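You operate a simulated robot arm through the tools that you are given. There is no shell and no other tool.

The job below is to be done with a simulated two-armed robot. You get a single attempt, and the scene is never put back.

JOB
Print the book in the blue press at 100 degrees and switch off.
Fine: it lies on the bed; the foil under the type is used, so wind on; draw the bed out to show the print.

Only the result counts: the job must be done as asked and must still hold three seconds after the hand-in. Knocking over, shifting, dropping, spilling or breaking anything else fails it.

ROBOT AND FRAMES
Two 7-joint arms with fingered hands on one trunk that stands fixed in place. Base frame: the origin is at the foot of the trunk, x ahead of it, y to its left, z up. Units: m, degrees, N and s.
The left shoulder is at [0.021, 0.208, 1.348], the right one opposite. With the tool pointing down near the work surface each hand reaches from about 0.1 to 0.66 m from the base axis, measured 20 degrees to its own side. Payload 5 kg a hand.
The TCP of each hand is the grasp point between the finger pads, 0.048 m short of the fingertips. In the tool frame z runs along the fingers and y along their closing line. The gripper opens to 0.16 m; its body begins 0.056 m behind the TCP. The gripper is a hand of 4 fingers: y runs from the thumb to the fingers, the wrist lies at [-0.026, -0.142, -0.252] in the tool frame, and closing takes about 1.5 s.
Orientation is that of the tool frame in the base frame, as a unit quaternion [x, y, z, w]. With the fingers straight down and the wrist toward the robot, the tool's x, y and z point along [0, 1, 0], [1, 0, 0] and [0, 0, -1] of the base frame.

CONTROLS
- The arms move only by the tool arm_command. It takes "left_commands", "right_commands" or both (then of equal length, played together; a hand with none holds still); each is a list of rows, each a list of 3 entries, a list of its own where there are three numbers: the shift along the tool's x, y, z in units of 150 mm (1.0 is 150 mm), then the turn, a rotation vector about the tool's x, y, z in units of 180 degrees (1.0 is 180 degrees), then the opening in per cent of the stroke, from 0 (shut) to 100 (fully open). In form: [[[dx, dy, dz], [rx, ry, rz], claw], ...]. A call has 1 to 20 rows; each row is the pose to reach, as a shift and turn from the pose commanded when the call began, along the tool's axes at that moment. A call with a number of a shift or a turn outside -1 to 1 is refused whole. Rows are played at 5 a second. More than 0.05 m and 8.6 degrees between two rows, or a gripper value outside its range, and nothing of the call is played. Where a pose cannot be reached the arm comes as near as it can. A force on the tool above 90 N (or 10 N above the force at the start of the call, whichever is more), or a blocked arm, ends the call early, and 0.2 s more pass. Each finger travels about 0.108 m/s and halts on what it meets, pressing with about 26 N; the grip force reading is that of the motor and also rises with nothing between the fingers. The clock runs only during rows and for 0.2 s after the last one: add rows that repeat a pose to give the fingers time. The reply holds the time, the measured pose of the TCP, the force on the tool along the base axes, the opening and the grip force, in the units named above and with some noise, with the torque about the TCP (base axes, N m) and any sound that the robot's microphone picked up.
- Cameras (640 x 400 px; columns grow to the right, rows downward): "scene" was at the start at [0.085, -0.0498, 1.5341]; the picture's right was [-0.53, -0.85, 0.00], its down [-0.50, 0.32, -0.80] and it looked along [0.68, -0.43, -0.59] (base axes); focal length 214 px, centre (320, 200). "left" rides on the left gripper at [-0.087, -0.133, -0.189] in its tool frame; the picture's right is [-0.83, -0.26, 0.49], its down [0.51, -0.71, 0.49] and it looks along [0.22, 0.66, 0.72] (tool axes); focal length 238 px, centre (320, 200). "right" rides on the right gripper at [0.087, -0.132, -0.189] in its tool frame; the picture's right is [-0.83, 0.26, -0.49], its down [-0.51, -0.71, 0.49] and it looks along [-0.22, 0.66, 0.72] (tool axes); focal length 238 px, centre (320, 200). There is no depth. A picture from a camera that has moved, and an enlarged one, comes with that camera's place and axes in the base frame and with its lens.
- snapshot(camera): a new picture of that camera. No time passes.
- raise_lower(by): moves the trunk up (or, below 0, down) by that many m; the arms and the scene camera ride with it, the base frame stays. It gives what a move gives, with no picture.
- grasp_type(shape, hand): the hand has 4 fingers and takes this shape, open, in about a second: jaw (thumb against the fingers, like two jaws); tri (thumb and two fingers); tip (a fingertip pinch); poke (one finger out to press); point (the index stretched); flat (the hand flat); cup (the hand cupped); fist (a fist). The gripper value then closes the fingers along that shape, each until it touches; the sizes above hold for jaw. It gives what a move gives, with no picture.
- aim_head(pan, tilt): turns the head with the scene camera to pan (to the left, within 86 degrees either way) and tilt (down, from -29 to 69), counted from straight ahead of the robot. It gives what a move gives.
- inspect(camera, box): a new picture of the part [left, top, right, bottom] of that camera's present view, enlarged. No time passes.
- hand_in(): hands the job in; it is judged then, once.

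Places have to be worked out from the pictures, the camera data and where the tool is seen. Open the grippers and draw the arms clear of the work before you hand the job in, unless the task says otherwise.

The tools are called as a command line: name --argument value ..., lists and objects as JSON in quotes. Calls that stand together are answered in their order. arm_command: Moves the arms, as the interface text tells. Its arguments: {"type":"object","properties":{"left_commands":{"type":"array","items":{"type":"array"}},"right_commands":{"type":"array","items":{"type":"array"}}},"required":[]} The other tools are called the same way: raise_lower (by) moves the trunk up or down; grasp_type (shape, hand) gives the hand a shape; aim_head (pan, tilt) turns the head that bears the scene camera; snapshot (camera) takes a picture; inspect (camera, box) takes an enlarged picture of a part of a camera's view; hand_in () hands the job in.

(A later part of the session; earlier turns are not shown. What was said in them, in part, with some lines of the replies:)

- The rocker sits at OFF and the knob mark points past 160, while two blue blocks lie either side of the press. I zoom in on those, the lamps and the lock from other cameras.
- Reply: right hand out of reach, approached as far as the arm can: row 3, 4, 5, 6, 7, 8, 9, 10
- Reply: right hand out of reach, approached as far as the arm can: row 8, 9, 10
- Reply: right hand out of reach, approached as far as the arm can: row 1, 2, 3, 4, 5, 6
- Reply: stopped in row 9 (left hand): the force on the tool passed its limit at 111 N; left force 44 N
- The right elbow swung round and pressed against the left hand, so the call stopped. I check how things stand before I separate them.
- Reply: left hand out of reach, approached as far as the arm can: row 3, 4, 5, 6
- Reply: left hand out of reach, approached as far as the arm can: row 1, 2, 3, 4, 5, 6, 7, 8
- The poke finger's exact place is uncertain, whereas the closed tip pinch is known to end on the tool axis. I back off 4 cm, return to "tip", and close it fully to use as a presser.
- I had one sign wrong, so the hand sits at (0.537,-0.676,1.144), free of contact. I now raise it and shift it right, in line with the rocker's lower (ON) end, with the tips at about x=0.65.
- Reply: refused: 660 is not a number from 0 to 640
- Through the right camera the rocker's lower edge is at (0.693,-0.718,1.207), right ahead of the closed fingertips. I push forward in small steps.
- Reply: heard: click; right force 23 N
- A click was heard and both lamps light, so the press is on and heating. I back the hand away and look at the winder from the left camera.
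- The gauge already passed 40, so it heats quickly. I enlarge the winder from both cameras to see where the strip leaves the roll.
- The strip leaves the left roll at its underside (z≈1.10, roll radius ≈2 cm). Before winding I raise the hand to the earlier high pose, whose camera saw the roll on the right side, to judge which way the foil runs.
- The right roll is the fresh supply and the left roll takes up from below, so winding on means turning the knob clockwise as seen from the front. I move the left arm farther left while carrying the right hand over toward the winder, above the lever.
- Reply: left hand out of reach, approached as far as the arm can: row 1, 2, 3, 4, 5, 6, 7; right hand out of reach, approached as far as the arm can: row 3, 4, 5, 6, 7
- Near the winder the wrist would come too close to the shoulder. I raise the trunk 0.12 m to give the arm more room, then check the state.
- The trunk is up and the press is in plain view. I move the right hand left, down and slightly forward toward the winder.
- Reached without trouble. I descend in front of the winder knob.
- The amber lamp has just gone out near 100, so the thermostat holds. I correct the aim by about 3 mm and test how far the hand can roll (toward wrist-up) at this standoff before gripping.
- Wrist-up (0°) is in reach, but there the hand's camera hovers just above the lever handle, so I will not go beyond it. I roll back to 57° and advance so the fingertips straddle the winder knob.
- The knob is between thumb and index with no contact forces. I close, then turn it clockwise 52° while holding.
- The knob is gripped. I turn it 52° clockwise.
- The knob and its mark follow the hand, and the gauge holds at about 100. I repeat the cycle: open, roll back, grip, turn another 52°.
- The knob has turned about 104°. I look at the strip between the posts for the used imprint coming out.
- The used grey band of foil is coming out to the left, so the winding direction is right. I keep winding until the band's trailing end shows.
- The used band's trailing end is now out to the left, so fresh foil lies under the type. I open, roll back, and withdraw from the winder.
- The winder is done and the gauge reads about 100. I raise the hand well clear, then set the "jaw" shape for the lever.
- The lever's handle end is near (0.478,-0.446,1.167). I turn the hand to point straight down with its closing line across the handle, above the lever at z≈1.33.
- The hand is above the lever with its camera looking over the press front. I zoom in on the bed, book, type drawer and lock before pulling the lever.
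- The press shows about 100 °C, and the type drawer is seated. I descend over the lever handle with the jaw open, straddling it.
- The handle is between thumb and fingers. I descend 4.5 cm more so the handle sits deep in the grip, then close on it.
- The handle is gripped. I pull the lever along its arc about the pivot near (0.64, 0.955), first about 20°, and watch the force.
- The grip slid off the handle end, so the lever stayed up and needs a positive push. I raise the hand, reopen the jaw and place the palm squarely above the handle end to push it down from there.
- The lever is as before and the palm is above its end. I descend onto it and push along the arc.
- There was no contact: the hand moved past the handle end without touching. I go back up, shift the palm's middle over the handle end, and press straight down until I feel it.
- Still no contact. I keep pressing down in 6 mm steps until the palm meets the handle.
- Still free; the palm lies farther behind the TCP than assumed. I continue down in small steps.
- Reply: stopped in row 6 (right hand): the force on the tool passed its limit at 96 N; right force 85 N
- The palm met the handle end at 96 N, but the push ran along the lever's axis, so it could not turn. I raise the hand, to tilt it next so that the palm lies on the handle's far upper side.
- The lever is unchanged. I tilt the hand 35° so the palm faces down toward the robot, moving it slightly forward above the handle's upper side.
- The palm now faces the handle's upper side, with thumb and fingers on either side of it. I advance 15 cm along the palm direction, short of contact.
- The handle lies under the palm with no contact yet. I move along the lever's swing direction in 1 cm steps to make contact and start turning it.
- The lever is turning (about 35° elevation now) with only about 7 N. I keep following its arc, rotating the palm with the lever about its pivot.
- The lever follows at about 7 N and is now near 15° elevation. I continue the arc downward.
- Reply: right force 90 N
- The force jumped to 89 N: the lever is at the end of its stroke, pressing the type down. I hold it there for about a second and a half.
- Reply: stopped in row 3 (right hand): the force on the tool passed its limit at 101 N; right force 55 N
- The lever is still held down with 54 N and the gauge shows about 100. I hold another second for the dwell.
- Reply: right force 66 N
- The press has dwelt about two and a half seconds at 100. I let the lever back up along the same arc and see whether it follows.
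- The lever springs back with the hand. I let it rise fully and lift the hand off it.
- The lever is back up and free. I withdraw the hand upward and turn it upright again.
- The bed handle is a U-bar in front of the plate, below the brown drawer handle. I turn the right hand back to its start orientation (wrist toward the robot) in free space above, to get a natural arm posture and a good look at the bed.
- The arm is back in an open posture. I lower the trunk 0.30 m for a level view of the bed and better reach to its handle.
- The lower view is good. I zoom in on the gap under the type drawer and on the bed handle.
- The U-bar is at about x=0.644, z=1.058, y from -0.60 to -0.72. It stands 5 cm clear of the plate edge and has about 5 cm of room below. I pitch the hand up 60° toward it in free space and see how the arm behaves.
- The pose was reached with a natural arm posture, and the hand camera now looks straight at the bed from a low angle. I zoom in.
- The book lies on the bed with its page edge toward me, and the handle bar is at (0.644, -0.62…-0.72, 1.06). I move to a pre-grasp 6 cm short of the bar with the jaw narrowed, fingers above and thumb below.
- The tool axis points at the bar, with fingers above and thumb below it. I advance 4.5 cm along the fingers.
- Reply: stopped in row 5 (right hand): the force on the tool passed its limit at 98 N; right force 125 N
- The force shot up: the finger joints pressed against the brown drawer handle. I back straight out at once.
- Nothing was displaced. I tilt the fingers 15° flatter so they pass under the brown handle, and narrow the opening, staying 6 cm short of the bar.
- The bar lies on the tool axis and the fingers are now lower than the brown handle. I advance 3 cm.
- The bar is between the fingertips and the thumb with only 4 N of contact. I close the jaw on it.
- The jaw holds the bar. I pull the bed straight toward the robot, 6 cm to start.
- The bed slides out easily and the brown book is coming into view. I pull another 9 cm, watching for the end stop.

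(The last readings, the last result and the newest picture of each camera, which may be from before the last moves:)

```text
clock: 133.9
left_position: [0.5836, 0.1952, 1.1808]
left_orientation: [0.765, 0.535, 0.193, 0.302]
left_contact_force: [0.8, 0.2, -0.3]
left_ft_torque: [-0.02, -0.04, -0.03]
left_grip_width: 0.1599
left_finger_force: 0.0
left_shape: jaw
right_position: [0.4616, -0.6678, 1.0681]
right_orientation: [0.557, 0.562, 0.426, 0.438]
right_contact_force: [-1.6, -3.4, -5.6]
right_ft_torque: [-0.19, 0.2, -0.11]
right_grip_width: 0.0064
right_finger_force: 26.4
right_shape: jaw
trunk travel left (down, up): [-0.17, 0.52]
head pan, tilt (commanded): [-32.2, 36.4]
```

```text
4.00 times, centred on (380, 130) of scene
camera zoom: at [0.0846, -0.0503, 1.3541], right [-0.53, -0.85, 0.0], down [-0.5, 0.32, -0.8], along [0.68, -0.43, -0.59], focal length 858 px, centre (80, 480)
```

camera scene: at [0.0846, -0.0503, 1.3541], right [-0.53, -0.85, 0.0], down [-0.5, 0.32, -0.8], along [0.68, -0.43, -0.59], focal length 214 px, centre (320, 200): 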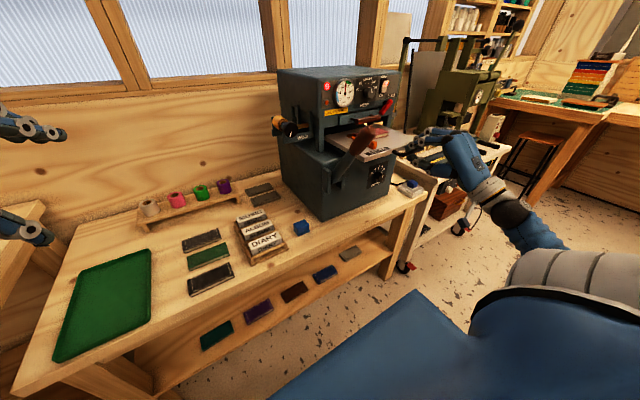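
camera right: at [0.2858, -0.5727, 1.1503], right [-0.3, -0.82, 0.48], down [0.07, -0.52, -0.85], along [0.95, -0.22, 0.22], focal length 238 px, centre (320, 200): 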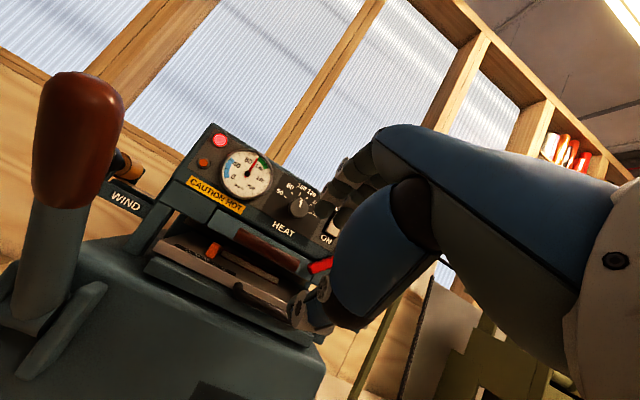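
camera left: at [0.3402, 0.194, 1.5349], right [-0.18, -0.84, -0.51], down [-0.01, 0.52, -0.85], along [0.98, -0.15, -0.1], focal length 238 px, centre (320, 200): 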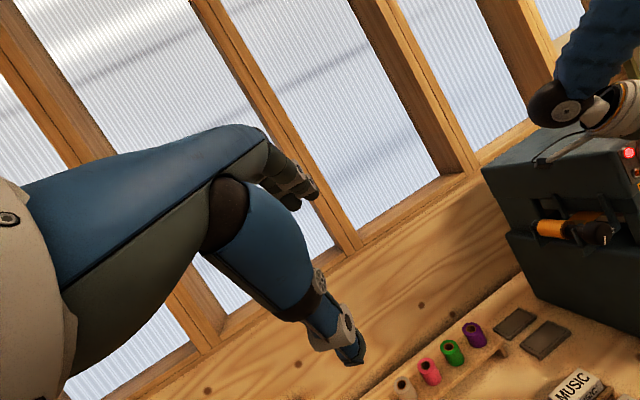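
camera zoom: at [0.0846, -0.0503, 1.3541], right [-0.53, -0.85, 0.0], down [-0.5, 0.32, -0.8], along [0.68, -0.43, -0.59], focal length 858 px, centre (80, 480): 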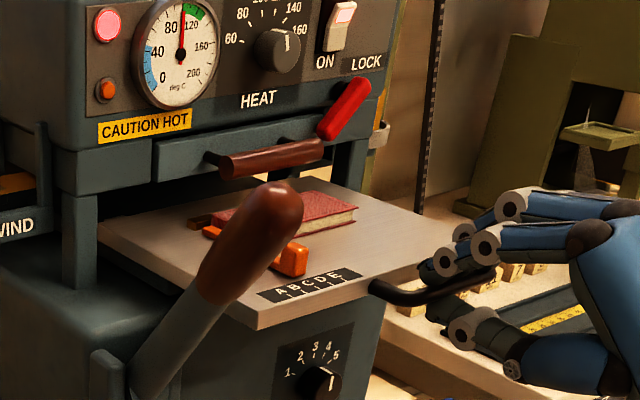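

The bed is out about 15 cm and the red book shows. I zoom in on its cover to look for the print.

inspect --camera "scene" --box '[345, 130, 400, 165]'

inspect --camera "scene" --box '[360, 135, 395, 160]'

snapshot --camera "right"

```text
11.43 times, centred on (372, 148) of scene
camera zoom: at [0.0846, -0.0503, 1.3541], right [-0.53, -0.85, 0.0], down [-0.5, 0.32, -0.8], along [0.68, -0.43, -0.59], focal length 2451 px, centre (-280, 800)
```

zoom: 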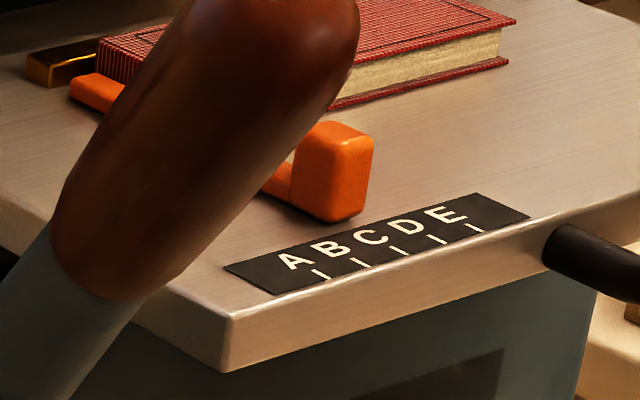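

```text
16.00 times, centred on (378, 148) of scene
camera zoom: at [0.0846, -0.0503, 1.3541], right [-0.53, -0.85, 0.0], down [-0.5, 0.32, -0.8], along [0.68, -0.43, -0.59], focal length 3432 px, centre (-600, 1040)
```

zoom: 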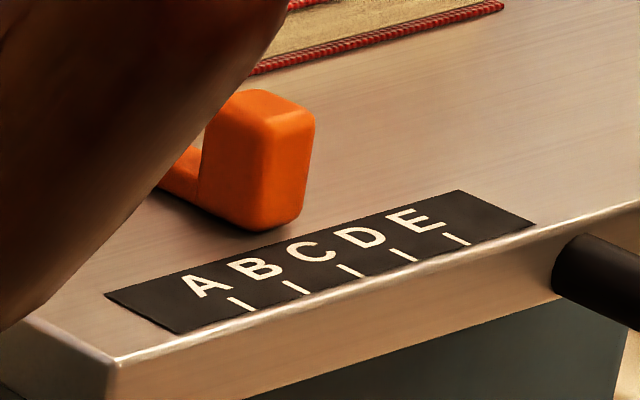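

```text
taken
camera right: at [0.2458, -0.5808, 0.9869], right [-0.41, -0.83, 0.39], down [0.29, -0.52, -0.8], along [0.86, -0.21, 0.46], focal length 238 px, centre (320, 200)
```

right: 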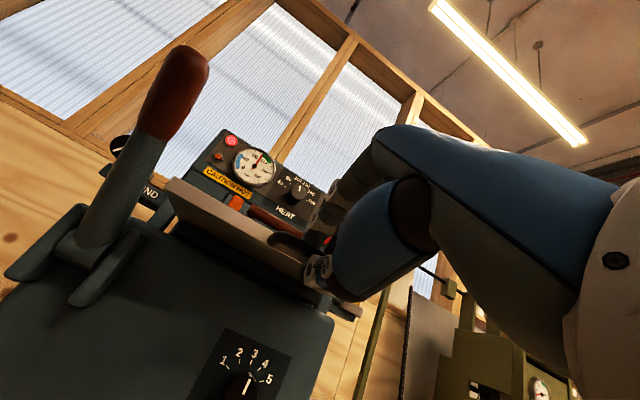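

The visible part of the cover is bare and the lever hides the rest, with half the book still under the head. I pull the bed further out, toward its stop.

arm_command --right_commands '[[[0, -0.021, -0.0807], [0, 0, 0], 0], [[0, -0.042, -0.1613], [0, 0, 0], 0], [[0, -0.063, -0.242], [0, 0, 0], 0], [[0, -0.084, -0.3227], [0, 0, 0], 0], [[0, -0.105, -0.4033], [0, 0, 0], 0]]'

snapshot --camera "scene"

inspect --camera "scene" --box '[320, 100, 440, 200]'

```text
clock: 135.1
left_position: [0.5837, 0.1943, 1.1819]
left_orientation: [0.765, 0.534, 0.192, 0.303]
left_contact_force: [-1.0, 0.0, 0.6]
left_ft_torque: [-0.03, 0.03, 0.02]
left_grip_width: 0.16
left_finger_force: 0.1
left_shape: jaw
right_position: [0.4004, -0.6662, 1.0678]
right_orientation: [0.557, 0.561, 0.427, 0.439]
right_contact_force: [-1.0, -5.8, -3.0]
right_ft_torque: [-0.21, 0.1, -0.21]
right_grip_width: 0.0065
right_finger_force: 26.1
right_shape: jaw
trunk travel left (down, up): [-0.17, 0.52]
head pan, tilt (commanded): [-32.2, 36.4]
```

```text
taken
camera scene: at [0.0846, -0.0505, 1.3541], right [-0.53, -0.85, 0.0], down [-0.5, 0.32, -0.8], along [0.68, -0.43, -0.59], focal length 214 px, centre (320, 200)
```

scene: 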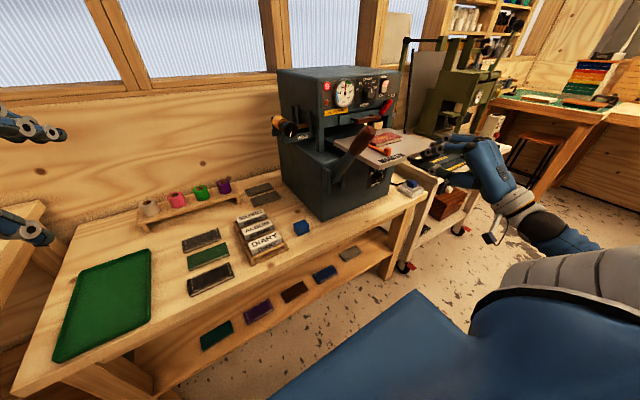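

```text
4.00 times, centred on (380, 150) of scene
camera zoom: at [0.0846, -0.0505, 1.3541], right [-0.53, -0.85, 0.0], down [-0.5, 0.32, -0.8], along [0.68, -0.43, -0.59], focal length 858 px, centre (80, 400)
```

zoom: 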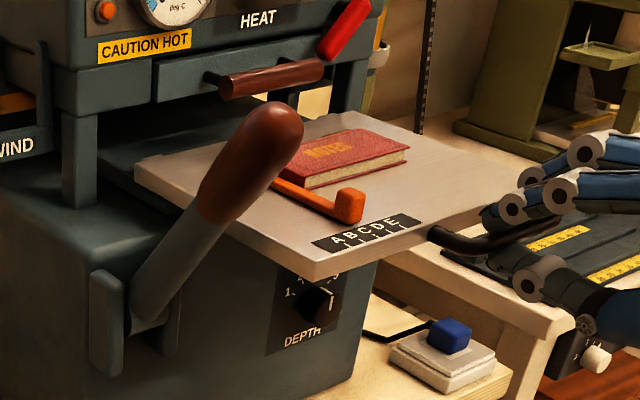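

Gold lettering "NOTES" is on the cover. I zoom in to check the print.

inspect --camera "scene" --box '[365, 120, 410, 155]'

inspect --camera "scene" --box '[375, 125, 400, 145]'

```text
11.43 times, centred on (388, 138) of scene
camera zoom: at [0.0846, -0.0505, 1.3541], right [-0.53, -0.85, 0.0], down [-0.5, 0.32, -0.8], along [0.68, -0.43, -0.59], focal length 2451 px, centre (-451, 914)
```

zoom: 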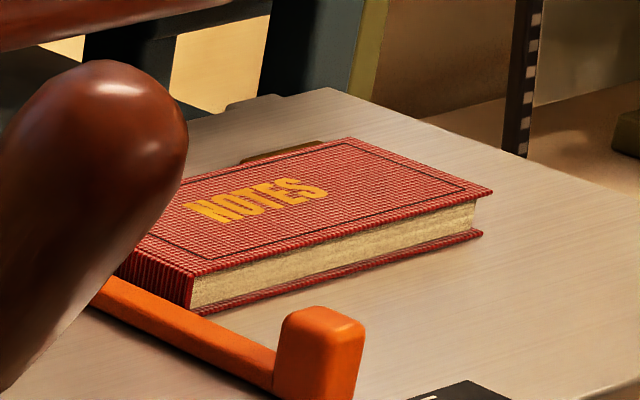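

```text
16.00 times, centred on (388, 135) of scene
camera zoom: at [0.0846, -0.0505, 1.3541], right [-0.53, -0.85, 0.0], down [-0.5, 0.32, -0.8], along [0.68, -0.43, -0.59], focal length 3432 px, centre (-760, 1240)
```

zoom: 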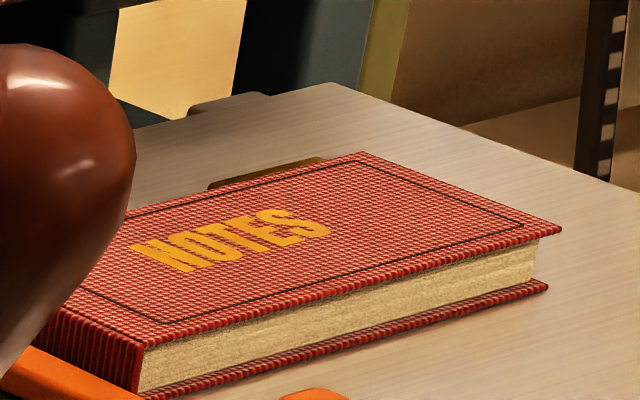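

The print is crisp and complete in gold. I ease the bed out a little more to see whether it is at its stop.

arm_command --right_commands '[[[0, -0.0084, -0.0323], [0, 0, 0], 0], [[0, -0.0168, -0.0645], [0, 0, 0], 0], [[0, -0.0252, -0.0968], [0, 0, 0], 0], [[0, -0.0336, -0.129], [0, 0, 0], 0], [[0, -0.042, -0.1613], [0, 0, 0], 0]]'

inspect --camera "scene" --box '[320, 80, 440, 180]'

```text
clock: 136.3
left_position: [0.5834, 0.1953, 1.1805]
left_orientation: [0.765, 0.534, 0.193, 0.303]
left_contact_force: [0.0, 0.6, 0.0]
left_ft_torque: [0.02, 0.0, -0.01]
left_grip_width: 0.1603
left_finger_force: 0.1
left_shape: jaw
right_position: [0.3751, -0.6665, 1.0691]
right_orientation: [0.557, 0.561, 0.427, 0.44]
right_contact_force: [-0.5, -0.8, 0.3]
right_ft_torque: [-0.03, 0.0, 0.01]
right_grip_width: 0.0054
right_finger_force: 25.8
right_shape: jaw
trunk travel left (down, up): [-0.17, 0.52]
head pan, tilt (commanded): [-32.2, 36.4]
```

```text
4.00 times, centred on (380, 130) of scene
camera zoom: at [0.0844, -0.0496, 1.3542], right [-0.53, -0.85, 0.0], down [-0.5, 0.32, -0.81], along [0.68, -0.43, -0.59], focal length 858 px, centre (80, 480)
```

zoom: 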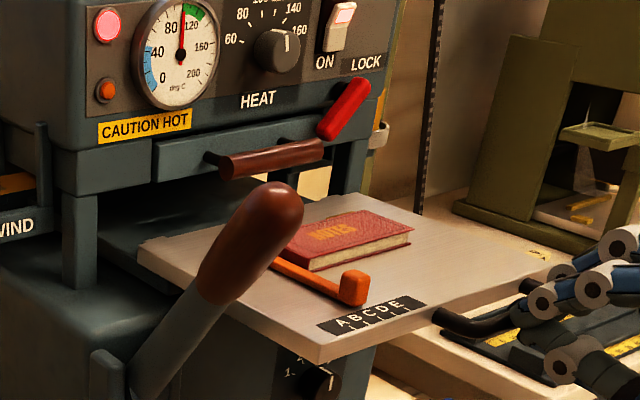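

The bed reached its stop and the closed fingers slipped off the bar, so the bed is fully out. I back the hand off a little, then raise the trunk 0.18 m to lift the hand clear of the bed.

arm_command --right_commands '[[[0, -0.025, -0.097], [0, 0, 0], 0], [[0, -0.05, -0.194], [0, 0, 0], 0]]'

raise_lower --by 0.18

snapshot --camera "scene"

inspect --camera "scene" --box '[320, 110, 440, 230]'

```text
clock: 136.9
left_position: [0.5839, 0.1953, 1.1821]
left_orientation: [0.764, 0.535, 0.194, 0.303]
left_contact_force: [-0.5, 0.4, 0.0]
left_ft_torque: [0.0, 0.03, -0.04]
left_grip_width: 0.1603
left_finger_force: 0.0
left_shape: jaw
right_position: [0.3457, -0.6639, 1.0701]
right_orientation: [0.558, 0.561, 0.426, 0.439]
right_contact_force: [0.2, -0.2, -0.3]
right_ft_torque: [-0.01, 0.01, -0.01]
right_grip_width: 0.0052
right_finger_force: 26.3
right_shape: jaw
trunk travel left (down, up): [-0.17, 0.52]
head pan, tilt (commanded): [-32.2, 36.4]
```

```text
clock: 138.9
left_position: [0.5833, 0.1954, 1.3611]
left_orientation: [0.765, 0.535, 0.193, 0.303]
left_contact_force: [-0.3, -0.5, -0.7]
left_ft_torque: [0.02, 0.0, -0.03]
left_grip_width: 0.1601
left_finger_force: 0.1
left_shape: jaw
right_position: [0.3451, -0.666, 1.2486]
right_orientation: [0.558, 0.561, 0.426, 0.439]
right_contact_force: [-0.3, 0.1, 0.0]
right_ft_torque: [-0.02, -0.01, 0.01]
right_grip_width: 0.0054
right_finger_force: 25.9
right_shape: jaw
trunk travel left (down, up): [-0.35, 0.34]
head pan, tilt (commanded): [-32.2, 36.4]
```

```text
taken
camera scene: at [0.0847, -0.0498, 1.534], right [-0.53, -0.85, 0.0], down [-0.5, 0.32, -0.8], along [0.68, -0.43, -0.59], focal length 214 px, centre (320, 200)
```

scene: 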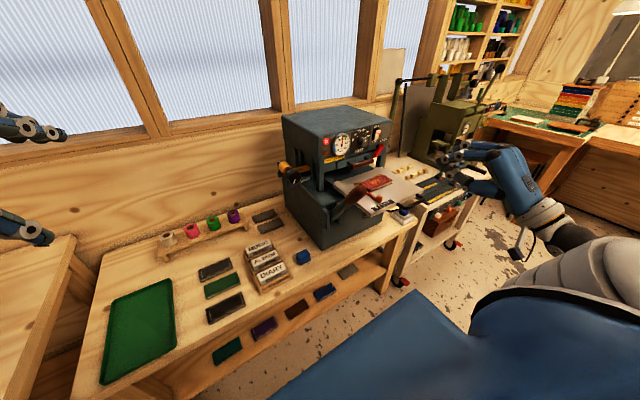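

```text
3.33 times, centred on (380, 170) of scene
camera zoom: at [0.0847, -0.0498, 1.534], right [-0.53, -0.85, 0.0], down [-0.5, 0.32, -0.8], along [0.68, -0.43, -0.59], focal length 715 px, centre (120, 300)
```

zoom: 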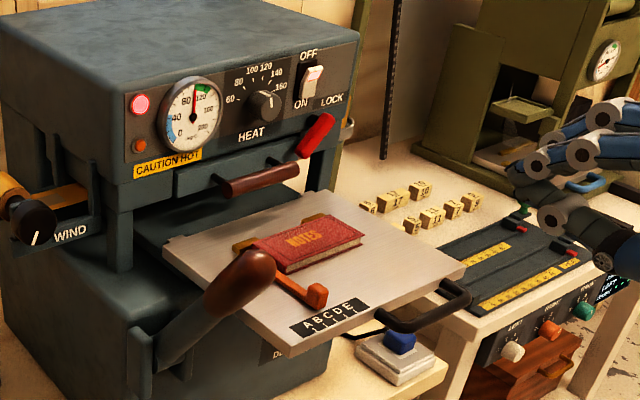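

The view confirms a clean "NOTES" print with the bed out; only the switch remains. I set the right hand to "tip", ready to use the closed fingertips to press OFF.

grasp_type --shape "tip" --hand "right"

arm_command --right_commands '[[[-0.04, 0.03, 0.1], [0.0208, 0, 0], 50], [[-0.08, 0.06, 0.2], [0.0417, 0, 0], 20], [[-0.12, 0.09, 0.3], [0.0625, 0, 0], 0], [[-0.16, 0.12, 0.4], [0.0833, 0, 0], 0], [[-0.2, 0.15, 0.5], [0.0833, 0, 0], 0], [[-0.24, 0.18, 0.6], [0.0833, 0, 0], 0], [[-0.28, 0.21, 0.7], [0.0833, 0, 0], 0], [[-0.333, 0.24, 0.8], [0.0833, 0, 0], 0]]'

snapshot --camera "scene"

snapshot --camera "right"

```text
clock: 139.8
left_position: [0.5825, 0.1951, 1.3614]
left_orientation: [0.766, 0.534, 0.192, 0.302]
left_contact_force: [-0.1, -0.3, 0.3]
left_ft_torque: [0.01, 0.0, 0.0]
left_grip_width: 0.1602
left_finger_force: 0.0
left_shape: jaw
right_position: [0.3461, -0.6661, 1.2497]
right_orientation: [0.556, 0.562, 0.427, 0.438]
right_contact_force: [0.3, 0.8, -0.1]
right_ft_torque: [-0.02, 0.03, -0.02]
right_grip_width: 0.1593
right_finger_force: 0.1
right_shape: tip
trunk travel left (down, up): [-0.35, 0.34]
head pan, tilt (commanded): [-32.2, 36.4]
```

```text
clock: 141.6
left_position: [0.5843, 0.1942, 1.3606]
left_orientation: [0.765, 0.534, 0.192, 0.303]
left_contact_force: [0.4, -0.4, 0.3]
left_ft_torque: [0.02, -0.01, 0.0]
left_grip_width: 0.16
left_finger_force: 0.0
left_shape: jaw
right_position: [0.4706, -0.7163, 1.2551]
right_orientation: [0.61, 0.612, 0.349, 0.362]
right_contact_force: [-0.8, 0.2, -0.2]
right_ft_torque: [0.04, -0.03, 0.04]
right_grip_width: 0.0
right_finger_force: 25.9
right_shape: tip
trunk travel left (down, up): [-0.35, 0.34]
head pan, tilt (commanded): [-32.2, 36.4]
```

```text
taken
camera scene: at [0.0855, -0.0504, 1.5341], right [-0.53, -0.85, 0.0], down [-0.5, 0.32, -0.8], along [0.68, -0.43, -0.59], focal length 214 px, centre (320, 200)
```

scene: 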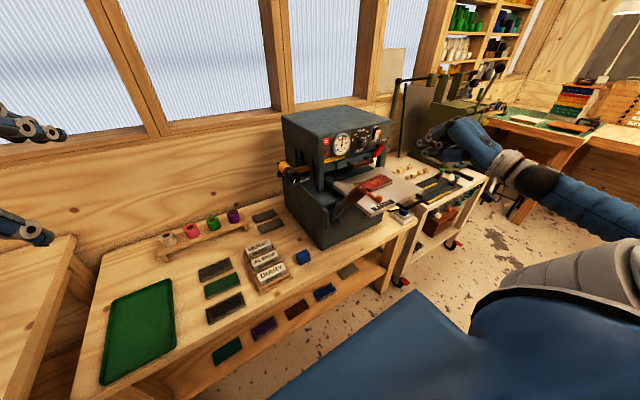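

```text
taken
camera right: at [0.2412, -0.6293, 1.231], right [-0.3, -0.82, 0.48], down [0.07, -0.52, -0.85], along [0.95, -0.22, 0.22], focal length 238 px, centre (320, 200)
```

right: 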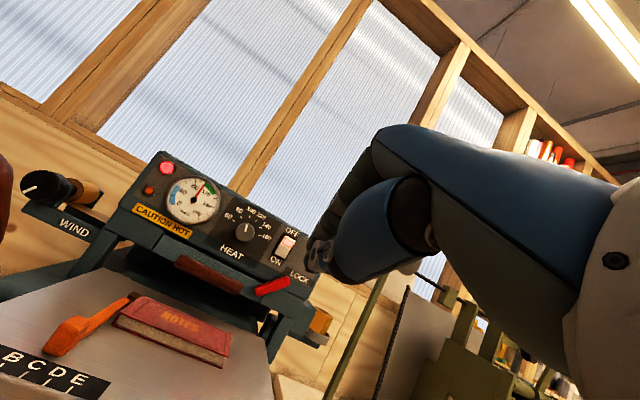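

The hand is at (0.471,-0.716,1.255), clear of the bed. I zoom in on the rocker to aim precisely at its OFF end.

inspect --camera "right" --box '[250, 210, 350, 290]'

inspect --camera "scene" --box '[350, 115, 410, 155]'

```text
5.00 times, centred on (300, 250) of right
camera zoom: at [0.2412, -0.6293, 1.231], right [-0.3, -0.82, 0.48], down [0.07, -0.52, -0.85], along [0.95, -0.22, 0.22], focal length 1192 px, centre (420, -50)
```

zoom: 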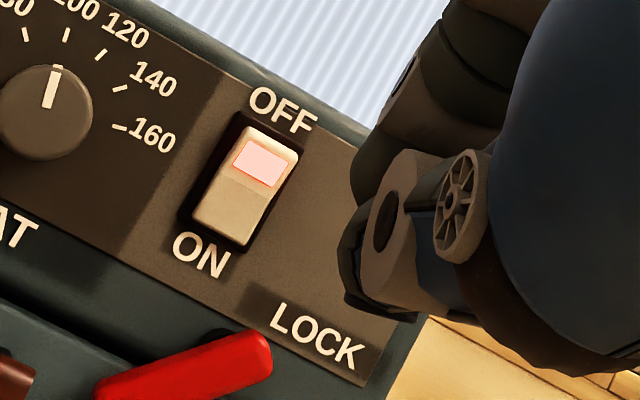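

```text
10.00 times, centred on (380, 135) of scene
camera zoom: at [0.0855, -0.0504, 1.5341], right [-0.53, -0.85, 0.0], down [-0.5, 0.32, -0.8], along [0.68, -0.43, -0.59], focal length 2145 px, centre (-280, 850)
```

zoom: 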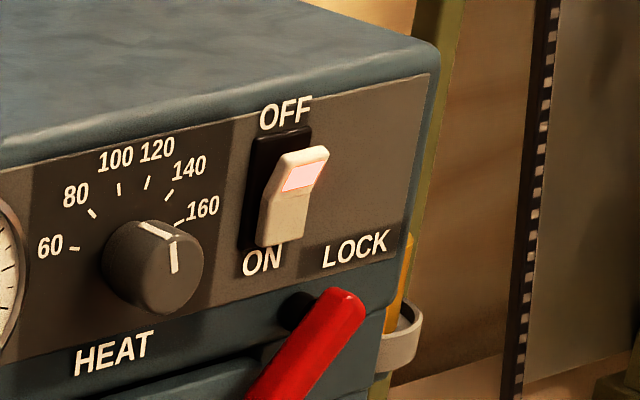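

The OFF end of the rocker is at (0.693,-0.719,1.241). I move straight forward to just short of it.

arm_command --right_commands '[[[-0.003, 0.07, 0.13], [0, 0, 0], 0], [[-0.006, 0.16, 0.3], [0, 0, 0], 0], [[-0.01, 0.26, 0.48], [0, 0, 0], 0], [[-0.013, 0.36, 0.66], [0, 0, 0], 0], [[-0.013, 0.43, 0.79], [0, 0, 0], 0], [[-0.013, 0.477, 0.875], [0, 0, 0], 0], [[-0.013, 0.477, 0.875], [0, 0, 0], 0]]'

inspect --camera "right" --box '[220, 170, 360, 290]'

inspect --camera "scene" --box '[350, 105, 420, 155]'

```text
clock: 143.2
left_position: [0.5823, 0.1953, 1.3624]
left_orientation: [0.765, 0.534, 0.193, 0.303]
left_contact_force: [-0.8, -0.2, 0.0]
left_ft_torque: [-0.02, -0.02, -0.01]
left_grip_width: 0.1598
left_finger_force: 0.1
left_shape: jaw
right_position: [0.6202, -0.7193, 1.252]
right_orientation: [0.609, 0.613, 0.35, 0.362]
right_contact_force: [0.4, 0.4, -0.1]
right_ft_torque: [-0.01, 0.01, 0.04]
right_grip_width: 0.0
right_finger_force: 25.8
right_shape: tip
trunk travel left (down, up): [-0.35, 0.34]
head pan, tilt (commanded): [-32.2, 36.4]
```

```text
3.33 times, centred on (290, 230) of right
camera zoom: at [0.3901, -0.6312, 1.2291], right [-0.3, -0.82, 0.48], down [0.07, -0.52, -0.85], along [0.95, -0.22, 0.22], focal length 794 px, centre (420, 100)
```

zoom: 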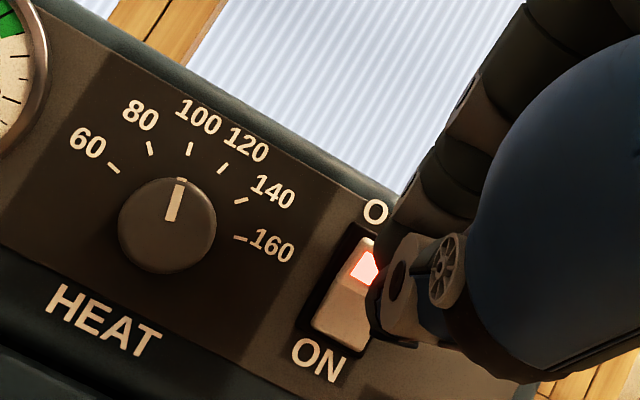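

```text
8.00 times, centred on (385, 130) of scene
camera zoom: at [0.0843, -0.0498, 1.5342], right [-0.53, -0.85, 0.0], down [-0.5, 0.32, -0.81], along [0.68, -0.43, -0.59], focal length 1716 px, centre (-200, 760)
```

zoom: 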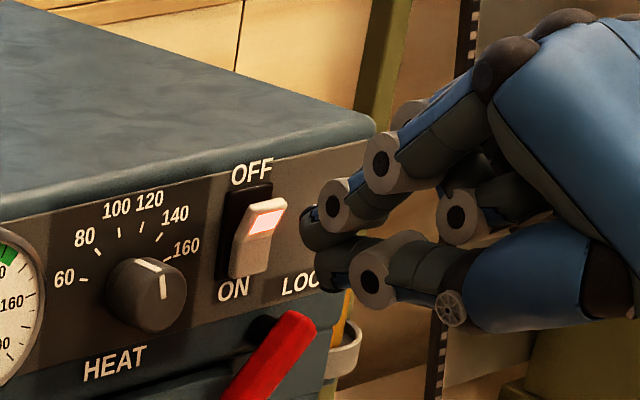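

The index fingertip is aimed at the rocker's upper end. I push forward in 6 mm steps.

arm_command --right_commands '[[[0, 0.02, 0.035], [0, 0, 0], 0], [[0, 0.04, 0.07], [0, 0, 0], 0], [[0, 0.06, 0.105], [0, 0, 0], 0], [[0, 0.08, 0.14], [0, 0, 0], 0], [[0, 0.1, 0.175], [0, 0, 0], 0], [[0, 0.12, 0.21], [0, 0, 0], 0], [[0, 0.139, 0.243], [0, 0, 0], 0]]'

inspect --camera "scene" --box '[320, 105, 420, 165]'

inspect --camera "right" --box '[180, 150, 360, 290]'

```text
clock: 144.8
left_position: [0.5816, 0.1951, 1.3638]
left_orientation: [0.765, 0.534, 0.193, 0.303]
left_contact_force: [1.4, 0.3, -1.0]
left_ft_torque: [-0.04, 0.03, -0.03]
left_grip_width: 0.1599
left_finger_force: 0.1
left_shape: jaw
right_position: [0.6603, -0.7197, 1.2569]
right_orientation: [0.609, 0.612, 0.35, 0.363]
right_contact_force: [-21.7, 0.9, 7.9]
right_ft_torque: [-0.04, -0.03, 0.12]
right_grip_width: 0.0
right_finger_force: 26.3
right_shape: tip
trunk travel left (down, up): [-0.35, 0.34]
head pan, tilt (commanded): [-32.2, 36.4]
heard: click
```

```text
6.40 times, centred on (370, 135) of scene
camera zoom: at [0.0816, -0.0494, 1.5344], right [-0.53, -0.85, 0.0], down [-0.5, 0.32, -0.81], along [0.68, -0.43, -0.59], focal length 1373 px, centre (0, 616)
```

zoom: 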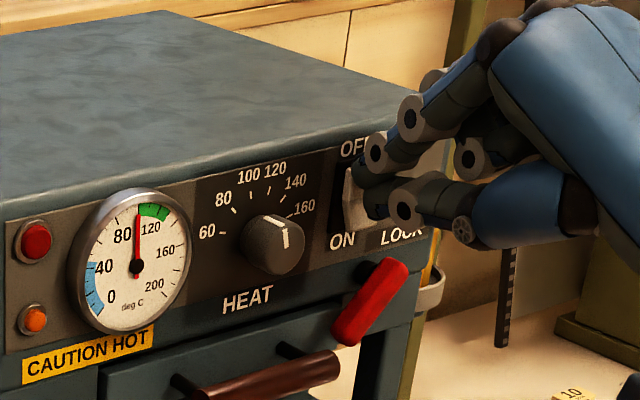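

```text
2.86 times, centred on (270, 220) of right
camera zoom: at [0.4297, -0.6314, 1.2311], right [-0.3, -0.82, 0.48], down [0.08, -0.52, -0.85], along [0.95, -0.22, 0.22], focal length 681 px, centre (463, 143)
```

zoom: 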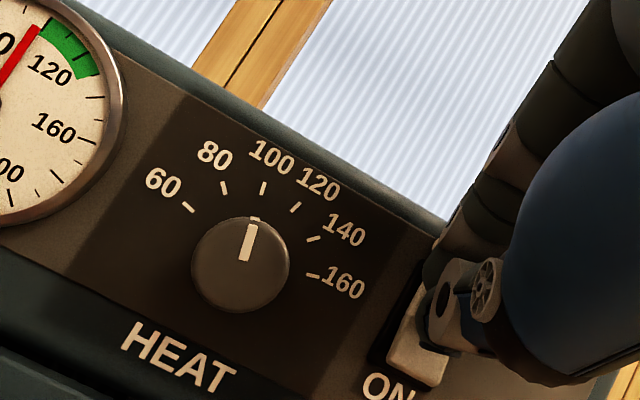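

A click was heard and the lamps are dark: the press is off. I draw the hand straight back from the panel.

arm_command --right_commands '[[[0, -0.05, -0.09], [0, 0, 0], 0], [[0, -0.13, -0.23], [0, 0, 0], 0], [[0, -0.24, -0.42], [0, 0, 0], 0], [[0, -0.36, -0.63], [0, 0, 0], 0], [[0, -0.45, -0.85], [0, 0, 0], 10], [[0, -0.45, -0.98], [0, 0, 0], 30]]'

snapshot --camera "scene"

inspect --camera "scene" --box '[310, 100, 430, 220]'

```text
clock: 146.2
left_position: [0.5834, 0.1961, 1.3618]
left_orientation: [0.765, 0.535, 0.193, 0.303]
left_contact_force: [0.8, -1.2, 0.3]
left_ft_torque: [-0.04, -0.02, 0.02]
left_grip_width: 0.16
left_finger_force: 0.0
left_shape: jaw
right_position: [0.5015, -0.7183, 1.267]
right_orientation: [0.609, 0.613, 0.349, 0.362]
right_contact_force: [0.7, 0.2, 0.8]
right_ft_torque: [0.01, 0.03, -0.03]
right_grip_width: 0.0474
right_finger_force: 0.1
right_shape: tip
trunk travel left (down, up): [-0.35, 0.34]
head pan, tilt (commanded): [-32.2, 36.4]
heard: click
```

```text
taken
camera scene: at [0.0846, -0.0495, 1.5342], right [-0.53, -0.85, 0.0], down [-0.5, 0.32, -0.81], along [0.68, -0.43, -0.59], focal length 214 px, centre (320, 200)
```

scene: 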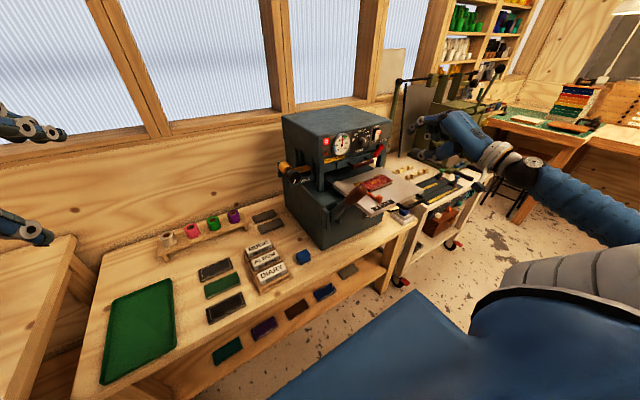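

```text
3.33 times, centred on (370, 160) of scene
camera zoom: at [0.0846, -0.0495, 1.5342], right [-0.53, -0.85, 0.0], down [-0.5, 0.32, -0.81], along [0.68, -0.43, -0.59], focal length 715 px, centre (153, 333)
```

zoom: 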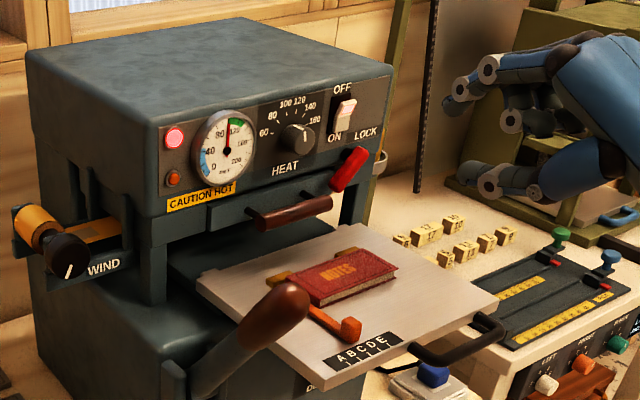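

A second click sounded as I withdrew and the lamp is lit again: the thumb probably kept the rocker from tipping fully, and it sprang back. I tilt the hand steeper and open the tips slightly so that only the index finger leads, and approach the rocker's upper end again.

arm_command --right_commands '[[[0, 0.03, 0.1], [0.0208, 0, 0], 12], [[-0.002, 0.1, 0.23], [0.0417, 0, 0], 12], [[-0.004, 0.17, 0.37], [0.0625, 0, 0], 12], [[-0.006, 0.25, 0.55], [0.0833, 0, 0], 12], [[-0.007, 0.31, 0.68], [0.0833, 0, 0], 12], [[-0.007, 0.341, 0.761], [0.0833, 0, 0], 12], [[-0.007, 0.341, 0.761], [0.0833, 0, 0], 12]]'

inspect --camera "scene" --box '[350, 105, 420, 155]'

inspect --camera "right" --box '[220, 170, 360, 290]'

```text
clock: 147.8
left_position: [0.5835, 0.1951, 1.3612]
left_orientation: [0.765, 0.535, 0.193, 0.302]
left_contact_force: [0.6, 0.3, -0.4]
left_ft_torque: [0.01, 0.01, 0.0]
left_grip_width: 0.16
left_finger_force: 0.0
left_shape: jaw
right_position: [0.6272, -0.7207, 1.2554]
right_orientation: [0.651, 0.653, 0.267, 0.279]
right_contact_force: [0.4, 0.2, -0.3]
right_ft_torque: [0.04, 0.01, 0.02]
right_grip_width: 0.0194
right_finger_force: 0.1
right_shape: tip
trunk travel left (down, up): [-0.35, 0.34]
head pan, tilt (commanded): [-32.2, 36.4]
```

```text
8.00 times, centred on (385, 130) of scene
camera zoom: at [0.0848, -0.0497, 1.5341], right [-0.53, -0.85, 0.0], down [-0.5, 0.32, -0.8], along [0.68, -0.43, -0.59], focal length 1716 px, centre (-200, 760)
```

zoom: 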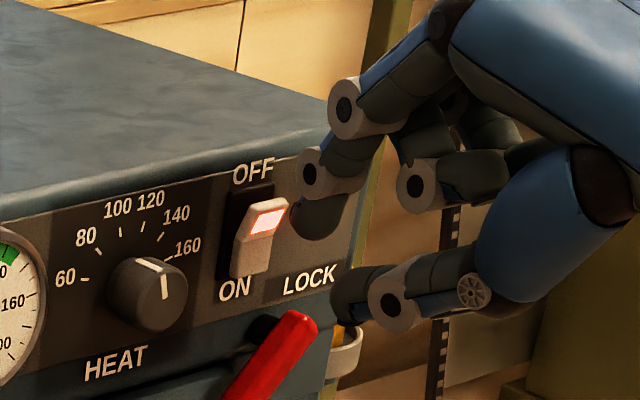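

```text
3.33 times, centred on (290, 230) of right
camera zoom: at [0.3978, -0.6315, 1.2916], right [-0.17, -0.82, 0.54], down [-0.15, -0.52, -0.84], along [0.97, -0.22, -0.04], focal length 794 px, centre (420, 100)
```

zoom: 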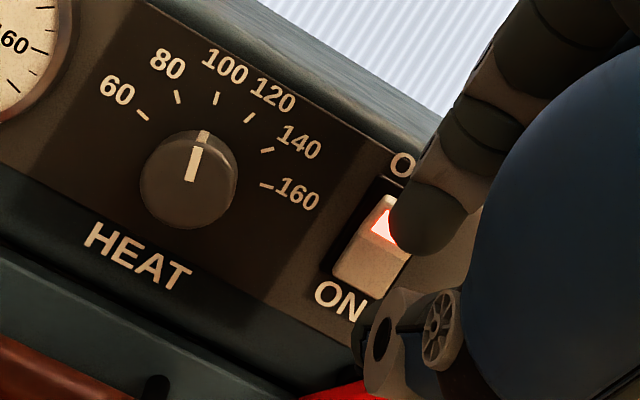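

The index tip leads alone now, and would land a few millimetres high. I lower it 7 mm and push the upper end fully in.

arm_command --right_commands '[[[0, 0.0135, 0.08], [0, 0, 0], 12], [[0, 0.0602, 0.1276], [0, 0, 0], 12], [[0, 0.0882, 0.156], [0, 0, 0], 12], [[0, 0.1163, 0.1845], [0, 0, 0], 12], [[0, 0.135, 0.2035], [0, 0, 0], 12], [[0, 0.1538, 0.2224], [0, 0, 0], 12], [[0, 0.1538, 0.2224], [0, 0, 0], 12]]'

inspect --camera "scene" --box '[320, 105, 420, 165]'

inspect --camera "right" --box '[220, 170, 360, 290]'

```text
clock: 149.4
left_position: [0.5804, 0.194, 1.3627]
left_orientation: [0.765, 0.534, 0.194, 0.303]
left_contact_force: [-0.6, 0.2, -0.1]
left_ft_torque: [-0.01, 0.04, -0.02]
left_grip_width: 0.16
left_finger_force: 0.0
left_shape: jaw
right_position: [0.6642, -0.7212, 1.249]
right_orientation: [0.652, 0.652, 0.267, 0.281]
right_contact_force: [-18.1, -3.0, 5.6]
right_ft_torque: [-0.01, -0.05, 0.02]
right_grip_width: 0.0186
right_finger_force: 0.0
right_shape: tip
trunk travel left (down, up): [-0.35, 0.34]
head pan, tilt (commanded): [-32.2, 36.4]
heard: click
```

```text
6.40 times, centred on (370, 135) of scene
camera zoom: at [0.082, -0.0501, 1.5343], right [-0.53, -0.85, 0.0], down [-0.5, 0.32, -0.81], along [0.68, -0.43, -0.59], focal length 1373 px, centre (0, 616)
```

zoom: 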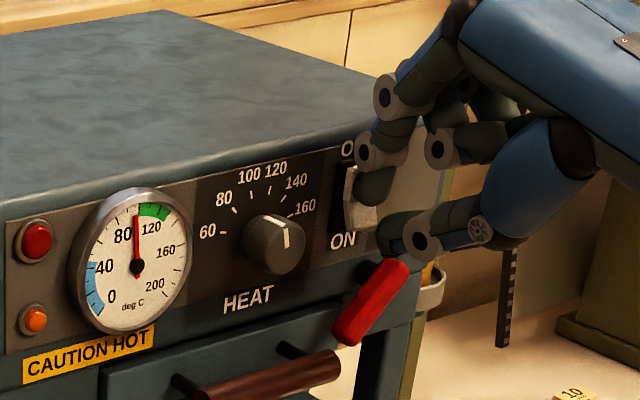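

```text
3.33 times, centred on (290, 230) of right
camera zoom: at [0.4358, -0.6326, 1.2855], right [-0.17, -0.82, 0.54], down [-0.15, -0.52, -0.84], along [0.97, -0.22, -0.03], focal length 794 px, centre (420, 100)
```

zoom: 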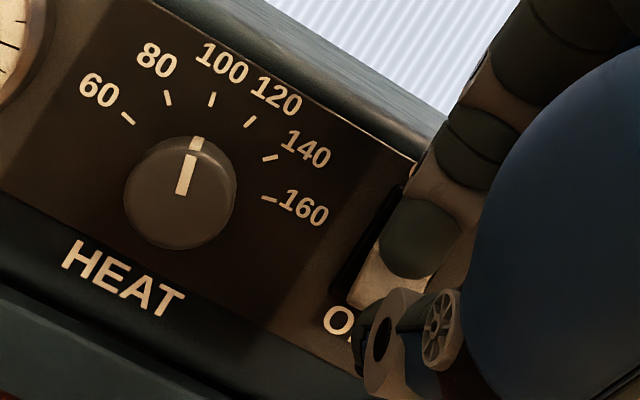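

Click, and the lamps are out again. I push another few millimetres to make sure the rocker has tipped over fully, then withdraw slowly.

arm_command --right_commands '[[[0, 0.014, 0.026], [0, 0, 0], 12], [[0, 0.028, 0.052], [0, 0, 0], 12], [[0, 0.042, 0.078], [0, 0, 0], 12], [[0, 0.042, 0.078], [0, 0, 0], 12]]'

inspect --camera "scene" --box '[350, 105, 420, 155]'

inspect --camera "right" --box '[260, 200, 360, 290]'

```text
clock: 150.4
left_position: [0.5797, 0.1964, 1.3632]
left_orientation: [0.765, 0.534, 0.194, 0.303]
left_contact_force: [-0.1, 0.6, 0.8]
left_ft_torque: [0.0, 0.01, 0.01]
left_grip_width: 0.16
left_finger_force: 0.1
left_shape: jaw
right_position: [0.6759, -0.7195, 1.2465]
right_orientation: [0.65, 0.654, 0.268, 0.279]
right_contact_force: [-31.3, -2.3, 10.0]
right_ft_torque: [0.0, 0.41, 0.14]
right_grip_width: 0.0189
right_finger_force: 0.0
right_shape: tip
trunk travel left (down, up): [-0.35, 0.34]
head pan, tilt (commanded): [-32.2, 36.4]
```

```text
8.00 times, centred on (385, 130) of scene
camera zoom: at [0.0802, -0.0496, 1.5344], right [-0.53, -0.85, 0.0], down [-0.5, 0.32, -0.81], along [0.68, -0.43, -0.59], focal length 1716 px, centre (-200, 760)
```

zoom: 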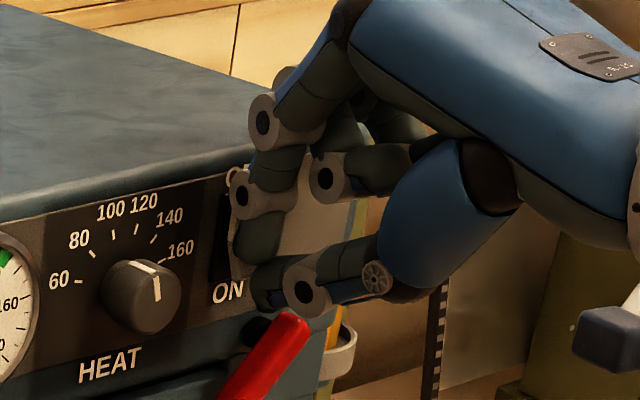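

```text
4.44 times, centred on (310, 245) of right
camera zoom: at [0.4469, -0.6315, 1.2824], right [-0.17, -0.82, 0.54], down [-0.15, -0.52, -0.84], along [0.97, -0.22, -0.03], focal length 1059 px, centre (364, 0)
```

zoom: 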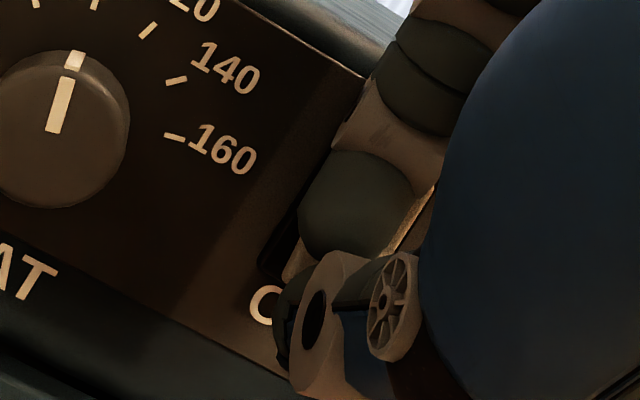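

The rocker is held fully in at the top with 31 N. I withdraw straight back in small steps and check the lamp.

arm_command --right_commands '[[[0, -0.047, -0.047], [0, 0, 0], 12], [[0, -0.094, -0.095], [0, 0, 0], 12], [[0, -0.14, -0.142], [0, 0, 0], 12], [[0, -0.187, -0.19], [0, 0, 0], 12], [[0, -0.28, -0.285], [0, 0, 0], 12]]'

inspect --camera "scene" --box '[320, 105, 420, 165]'

inspect --camera "right" --box '[220, 170, 360, 290]'

```text
clock: 151.6
left_position: [0.5829, 0.1961, 1.3622]
left_orientation: [0.765, 0.535, 0.193, 0.303]
left_contact_force: [-0.8, 0.1, 0.0]
left_ft_torque: [0.03, -0.04, 0.01]
left_grip_width: 0.1604
left_finger_force: 0.0
left_shape: jaw
right_position: [0.6183, -0.7187, 1.2451]
right_orientation: [0.651, 0.653, 0.268, 0.28]
right_contact_force: [-0.6, -0.1, 0.3]
right_ft_torque: [0.01, -0.06, -0.05]
right_grip_width: 0.0194
right_finger_force: 0.1
right_shape: tip
trunk travel left (down, up): [-0.35, 0.34]
head pan, tilt (commanded): [-32.2, 36.4]
```

```text
6.40 times, centred on (370, 135) of scene
camera zoom: at [0.0834, -0.0496, 1.5342], right [-0.53, -0.85, 0.0], down [-0.5, 0.32, -0.81], along [0.68, -0.43, -0.59], focal length 1373 px, centre (0, 616)
```

zoom: 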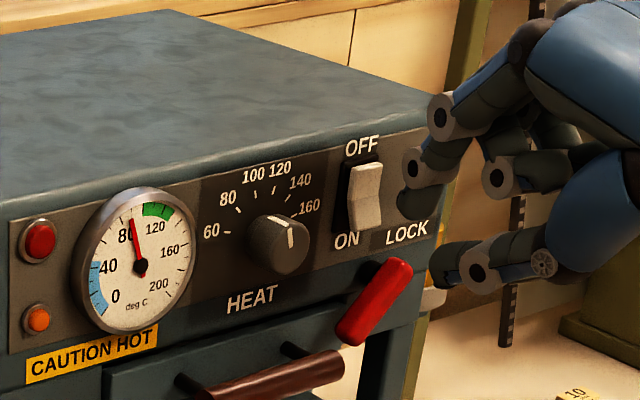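

```text
3.33 times, centred on (290, 230) of right
camera zoom: at [0.3898, -0.6312, 1.2815], right [-0.17, -0.82, 0.54], down [-0.15, -0.52, -0.84], along [0.97, -0.22, -0.03], focal length 794 px, centre (420, 100)
```

zoom: 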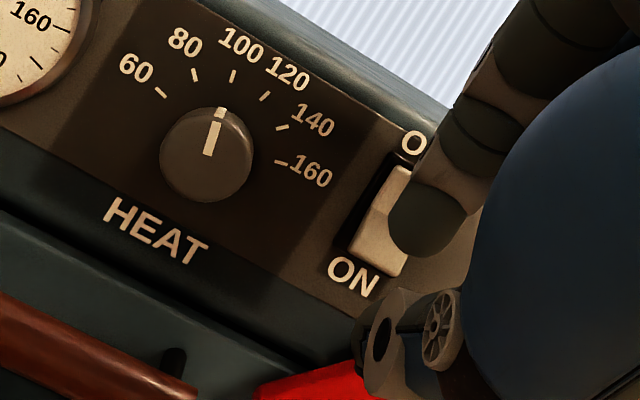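

The switch now stays at OFF: lamps dark, rocker tipped, gauge falling. I draw the right hand back and up, clear of the press and bed, opening it as it goes.

arm_command --right_commands '[[[0, -0.1, -0.1], [0, 0, 0], 12], [[0, -0.2, -0.25], [0, 0, 0], 12], [[0, -0.26, -0.42], [0, 0, 0], 12], [[0, -0.3, -0.6], [0, 0, 0], 12], [[0, -0.32, -0.78], [0, 0, 0], 30], [[0, -0.323, -0.897], [0, 0, 0], 50]]'

snapshot --camera "scene"

inspect --camera "scene" --box '[310, 100, 430, 220]'

```text
clock: 153.0
left_position: [0.5825, 0.1956, 1.3628]
left_orientation: [0.765, 0.534, 0.193, 0.304]
left_contact_force: [0.3, -0.3, -1.3]
left_ft_torque: [0.0, -0.01, 0.02]
left_grip_width: 0.1598
left_finger_force: 0.1
left_shape: jaw
right_position: [0.4879, -0.7181, 1.304]
right_orientation: [0.651, 0.653, 0.267, 0.28]
right_contact_force: [0.5, -0.1, -0.6]
right_ft_torque: [-0.03, -0.02, -0.05]
right_grip_width: 0.079
right_finger_force: 0.1
right_shape: tip
trunk travel left (down, up): [-0.35, 0.34]
head pan, tilt (commanded): [-32.2, 36.4]
```

```text
taken
camera scene: at [0.0841, -0.0495, 1.5342], right [-0.53, -0.85, 0.0], down [-0.5, 0.32, -0.81], along [0.68, -0.43, -0.59], focal length 214 px, centre (320, 200)
```

scene: 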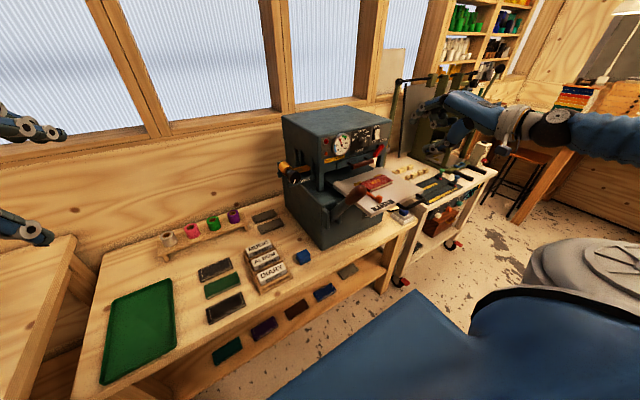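

```text
3.33 times, centred on (370, 160) of scene
camera zoom: at [0.0841, -0.0495, 1.5342], right [-0.53, -0.85, 0.0], down [-0.5, 0.32, -0.81], along [0.68, -0.43, -0.59], focal length 715 px, centre (153, 333)
```

zoom: 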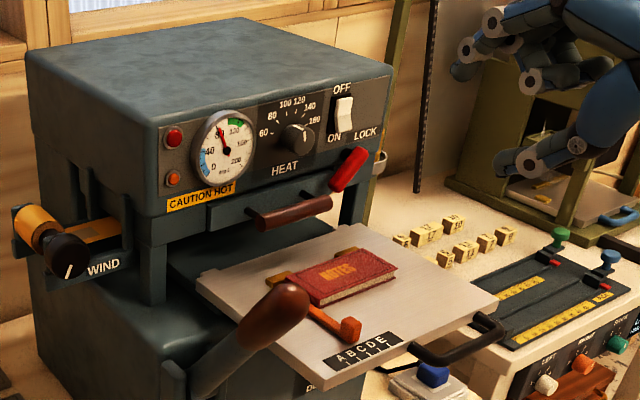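

The press is off, the lever up, the bed out with the gold "NOTES" showing, and everything else in place. I raise the right hand farther clear and open it fully.

arm_command --right_commands '[[[0, 0.033, -0.16], [0, 0, 0], 60], [[0, 0.066, -0.32], [0, 0, 0], 70], [[0, 0.099, -0.48], [0, 0, 0], 80], [[0, 0.132, -0.63], [0, 0, 0], 90], [[0, 0.165, -0.79], [0, 0, 0], 100], [[0, 0.196, -0.94], [0, 0, 0], 100], [[0, 0.196, -0.94], [0, 0, 0], 100]]'

snapshot --camera "scene"

inspect --camera "scene" --box '[310, 100, 430, 220]'

inspect --camera "scene" --box '[80, 190, 340, 400]'

```text
clock: 154.6
left_position: [0.5845, 0.1951, 1.3604]
left_orientation: [0.765, 0.535, 0.193, 0.302]
left_contact_force: [0.4, 0.6, 0.4]
left_ft_torque: [0.0, 0.03, -0.01]
left_grip_width: 0.1599
left_finger_force: 0.1
left_shape: jaw
right_position: [0.409, -0.7156, 1.4225]
right_orientation: [0.651, 0.653, 0.267, 0.28]
right_contact_force: [0.7, 0.6, 0.1]
right_ft_torque: [0.05, -0.02, 0.0]
right_grip_width: 0.1597
right_finger_force: 0.0
right_shape: tip
trunk travel left (down, up): [-0.35, 0.34]
head pan, tilt (commanded): [-32.2, 36.4]
```

```text
taken
camera scene: at [0.0854, -0.0502, 1.5341], right [-0.53, -0.85, 0.0], down [-0.5, 0.32, -0.8], along [0.68, -0.43, -0.59], focal length 214 px, centre (320, 200)
```

scene: 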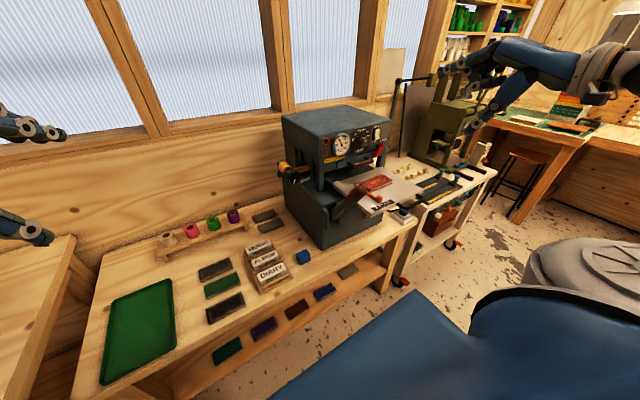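

```text
3.33 times, centred on (370, 160) of scene
camera zoom: at [0.0854, -0.0502, 1.5341], right [-0.53, -0.85, 0.0], down [-0.5, 0.32, -0.8], along [0.68, -0.43, -0.59], focal length 715 px, centre (153, 333)
```

zoom: 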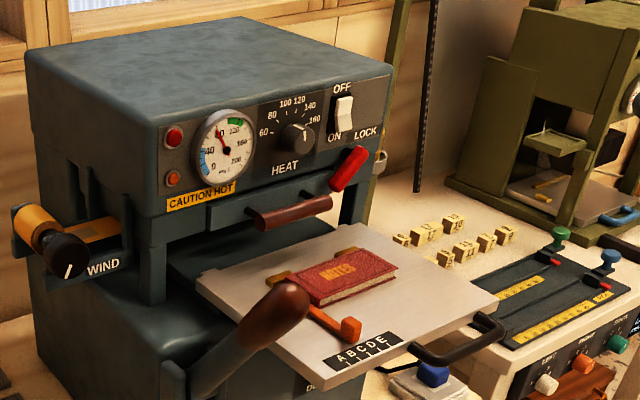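

```text
1.90 times, centred on (210, 295) of scene
camera zoom: at [0.0854, -0.0502, 1.5341], right [-0.53, -0.85, 0.0], down [-0.5, 0.32, -0.8], along [0.68, -0.43, -0.59], focal length 408 px, centre (530, 19)
```

zoom: 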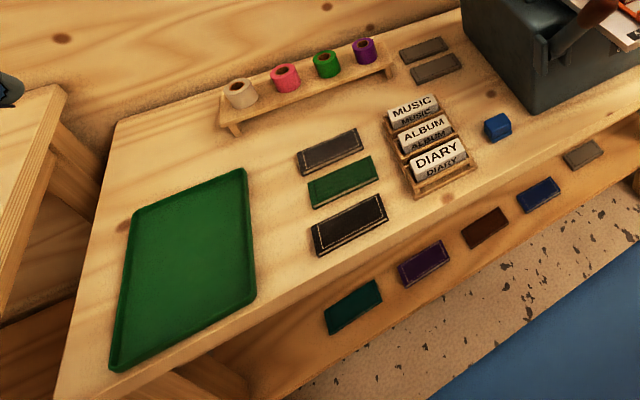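

The print reads clean, the switch is off with the lamps dark and the gauge falling. The bed is out, both hands are open and clear, and nothing else has moved. I hand the job in.

hand_in

```text
The job is handed in.
```

The book is printed in the blue press: a complete gold "NOTES" shows on the red cover. The bed is drawn out to its stop, and the press is switched off with its lamps out. I have handed the job in, and no verdict came back with it.

- **Heat:** I set the heat knob to 100 by eye against the scale. The gauge held at about 100 during the print, and the lever was held down for roughly 2.5 seconds.
- **Foil:** I wound on until the used stretch was fully out to the left, so the print was made on fresh foil.
- **Switching off:** The first press did not hold. It clicked off, then sprang back on as I withdrew, so I pressed it again. The second press stayed off, and the gauge was falling.
- **Bumps along the way:**
  - The fingers pushed hard against the type drawer's handle once, at about 120 N. The drawer showed no movement.
  - The palm pressed straight along the lever at about 96 N without moving it.
  - The right elbow struck the left hand once early on.

In the last pictures, everything else on the bench and trolley that was in view was where it started. Both hands are open and clear of the work.
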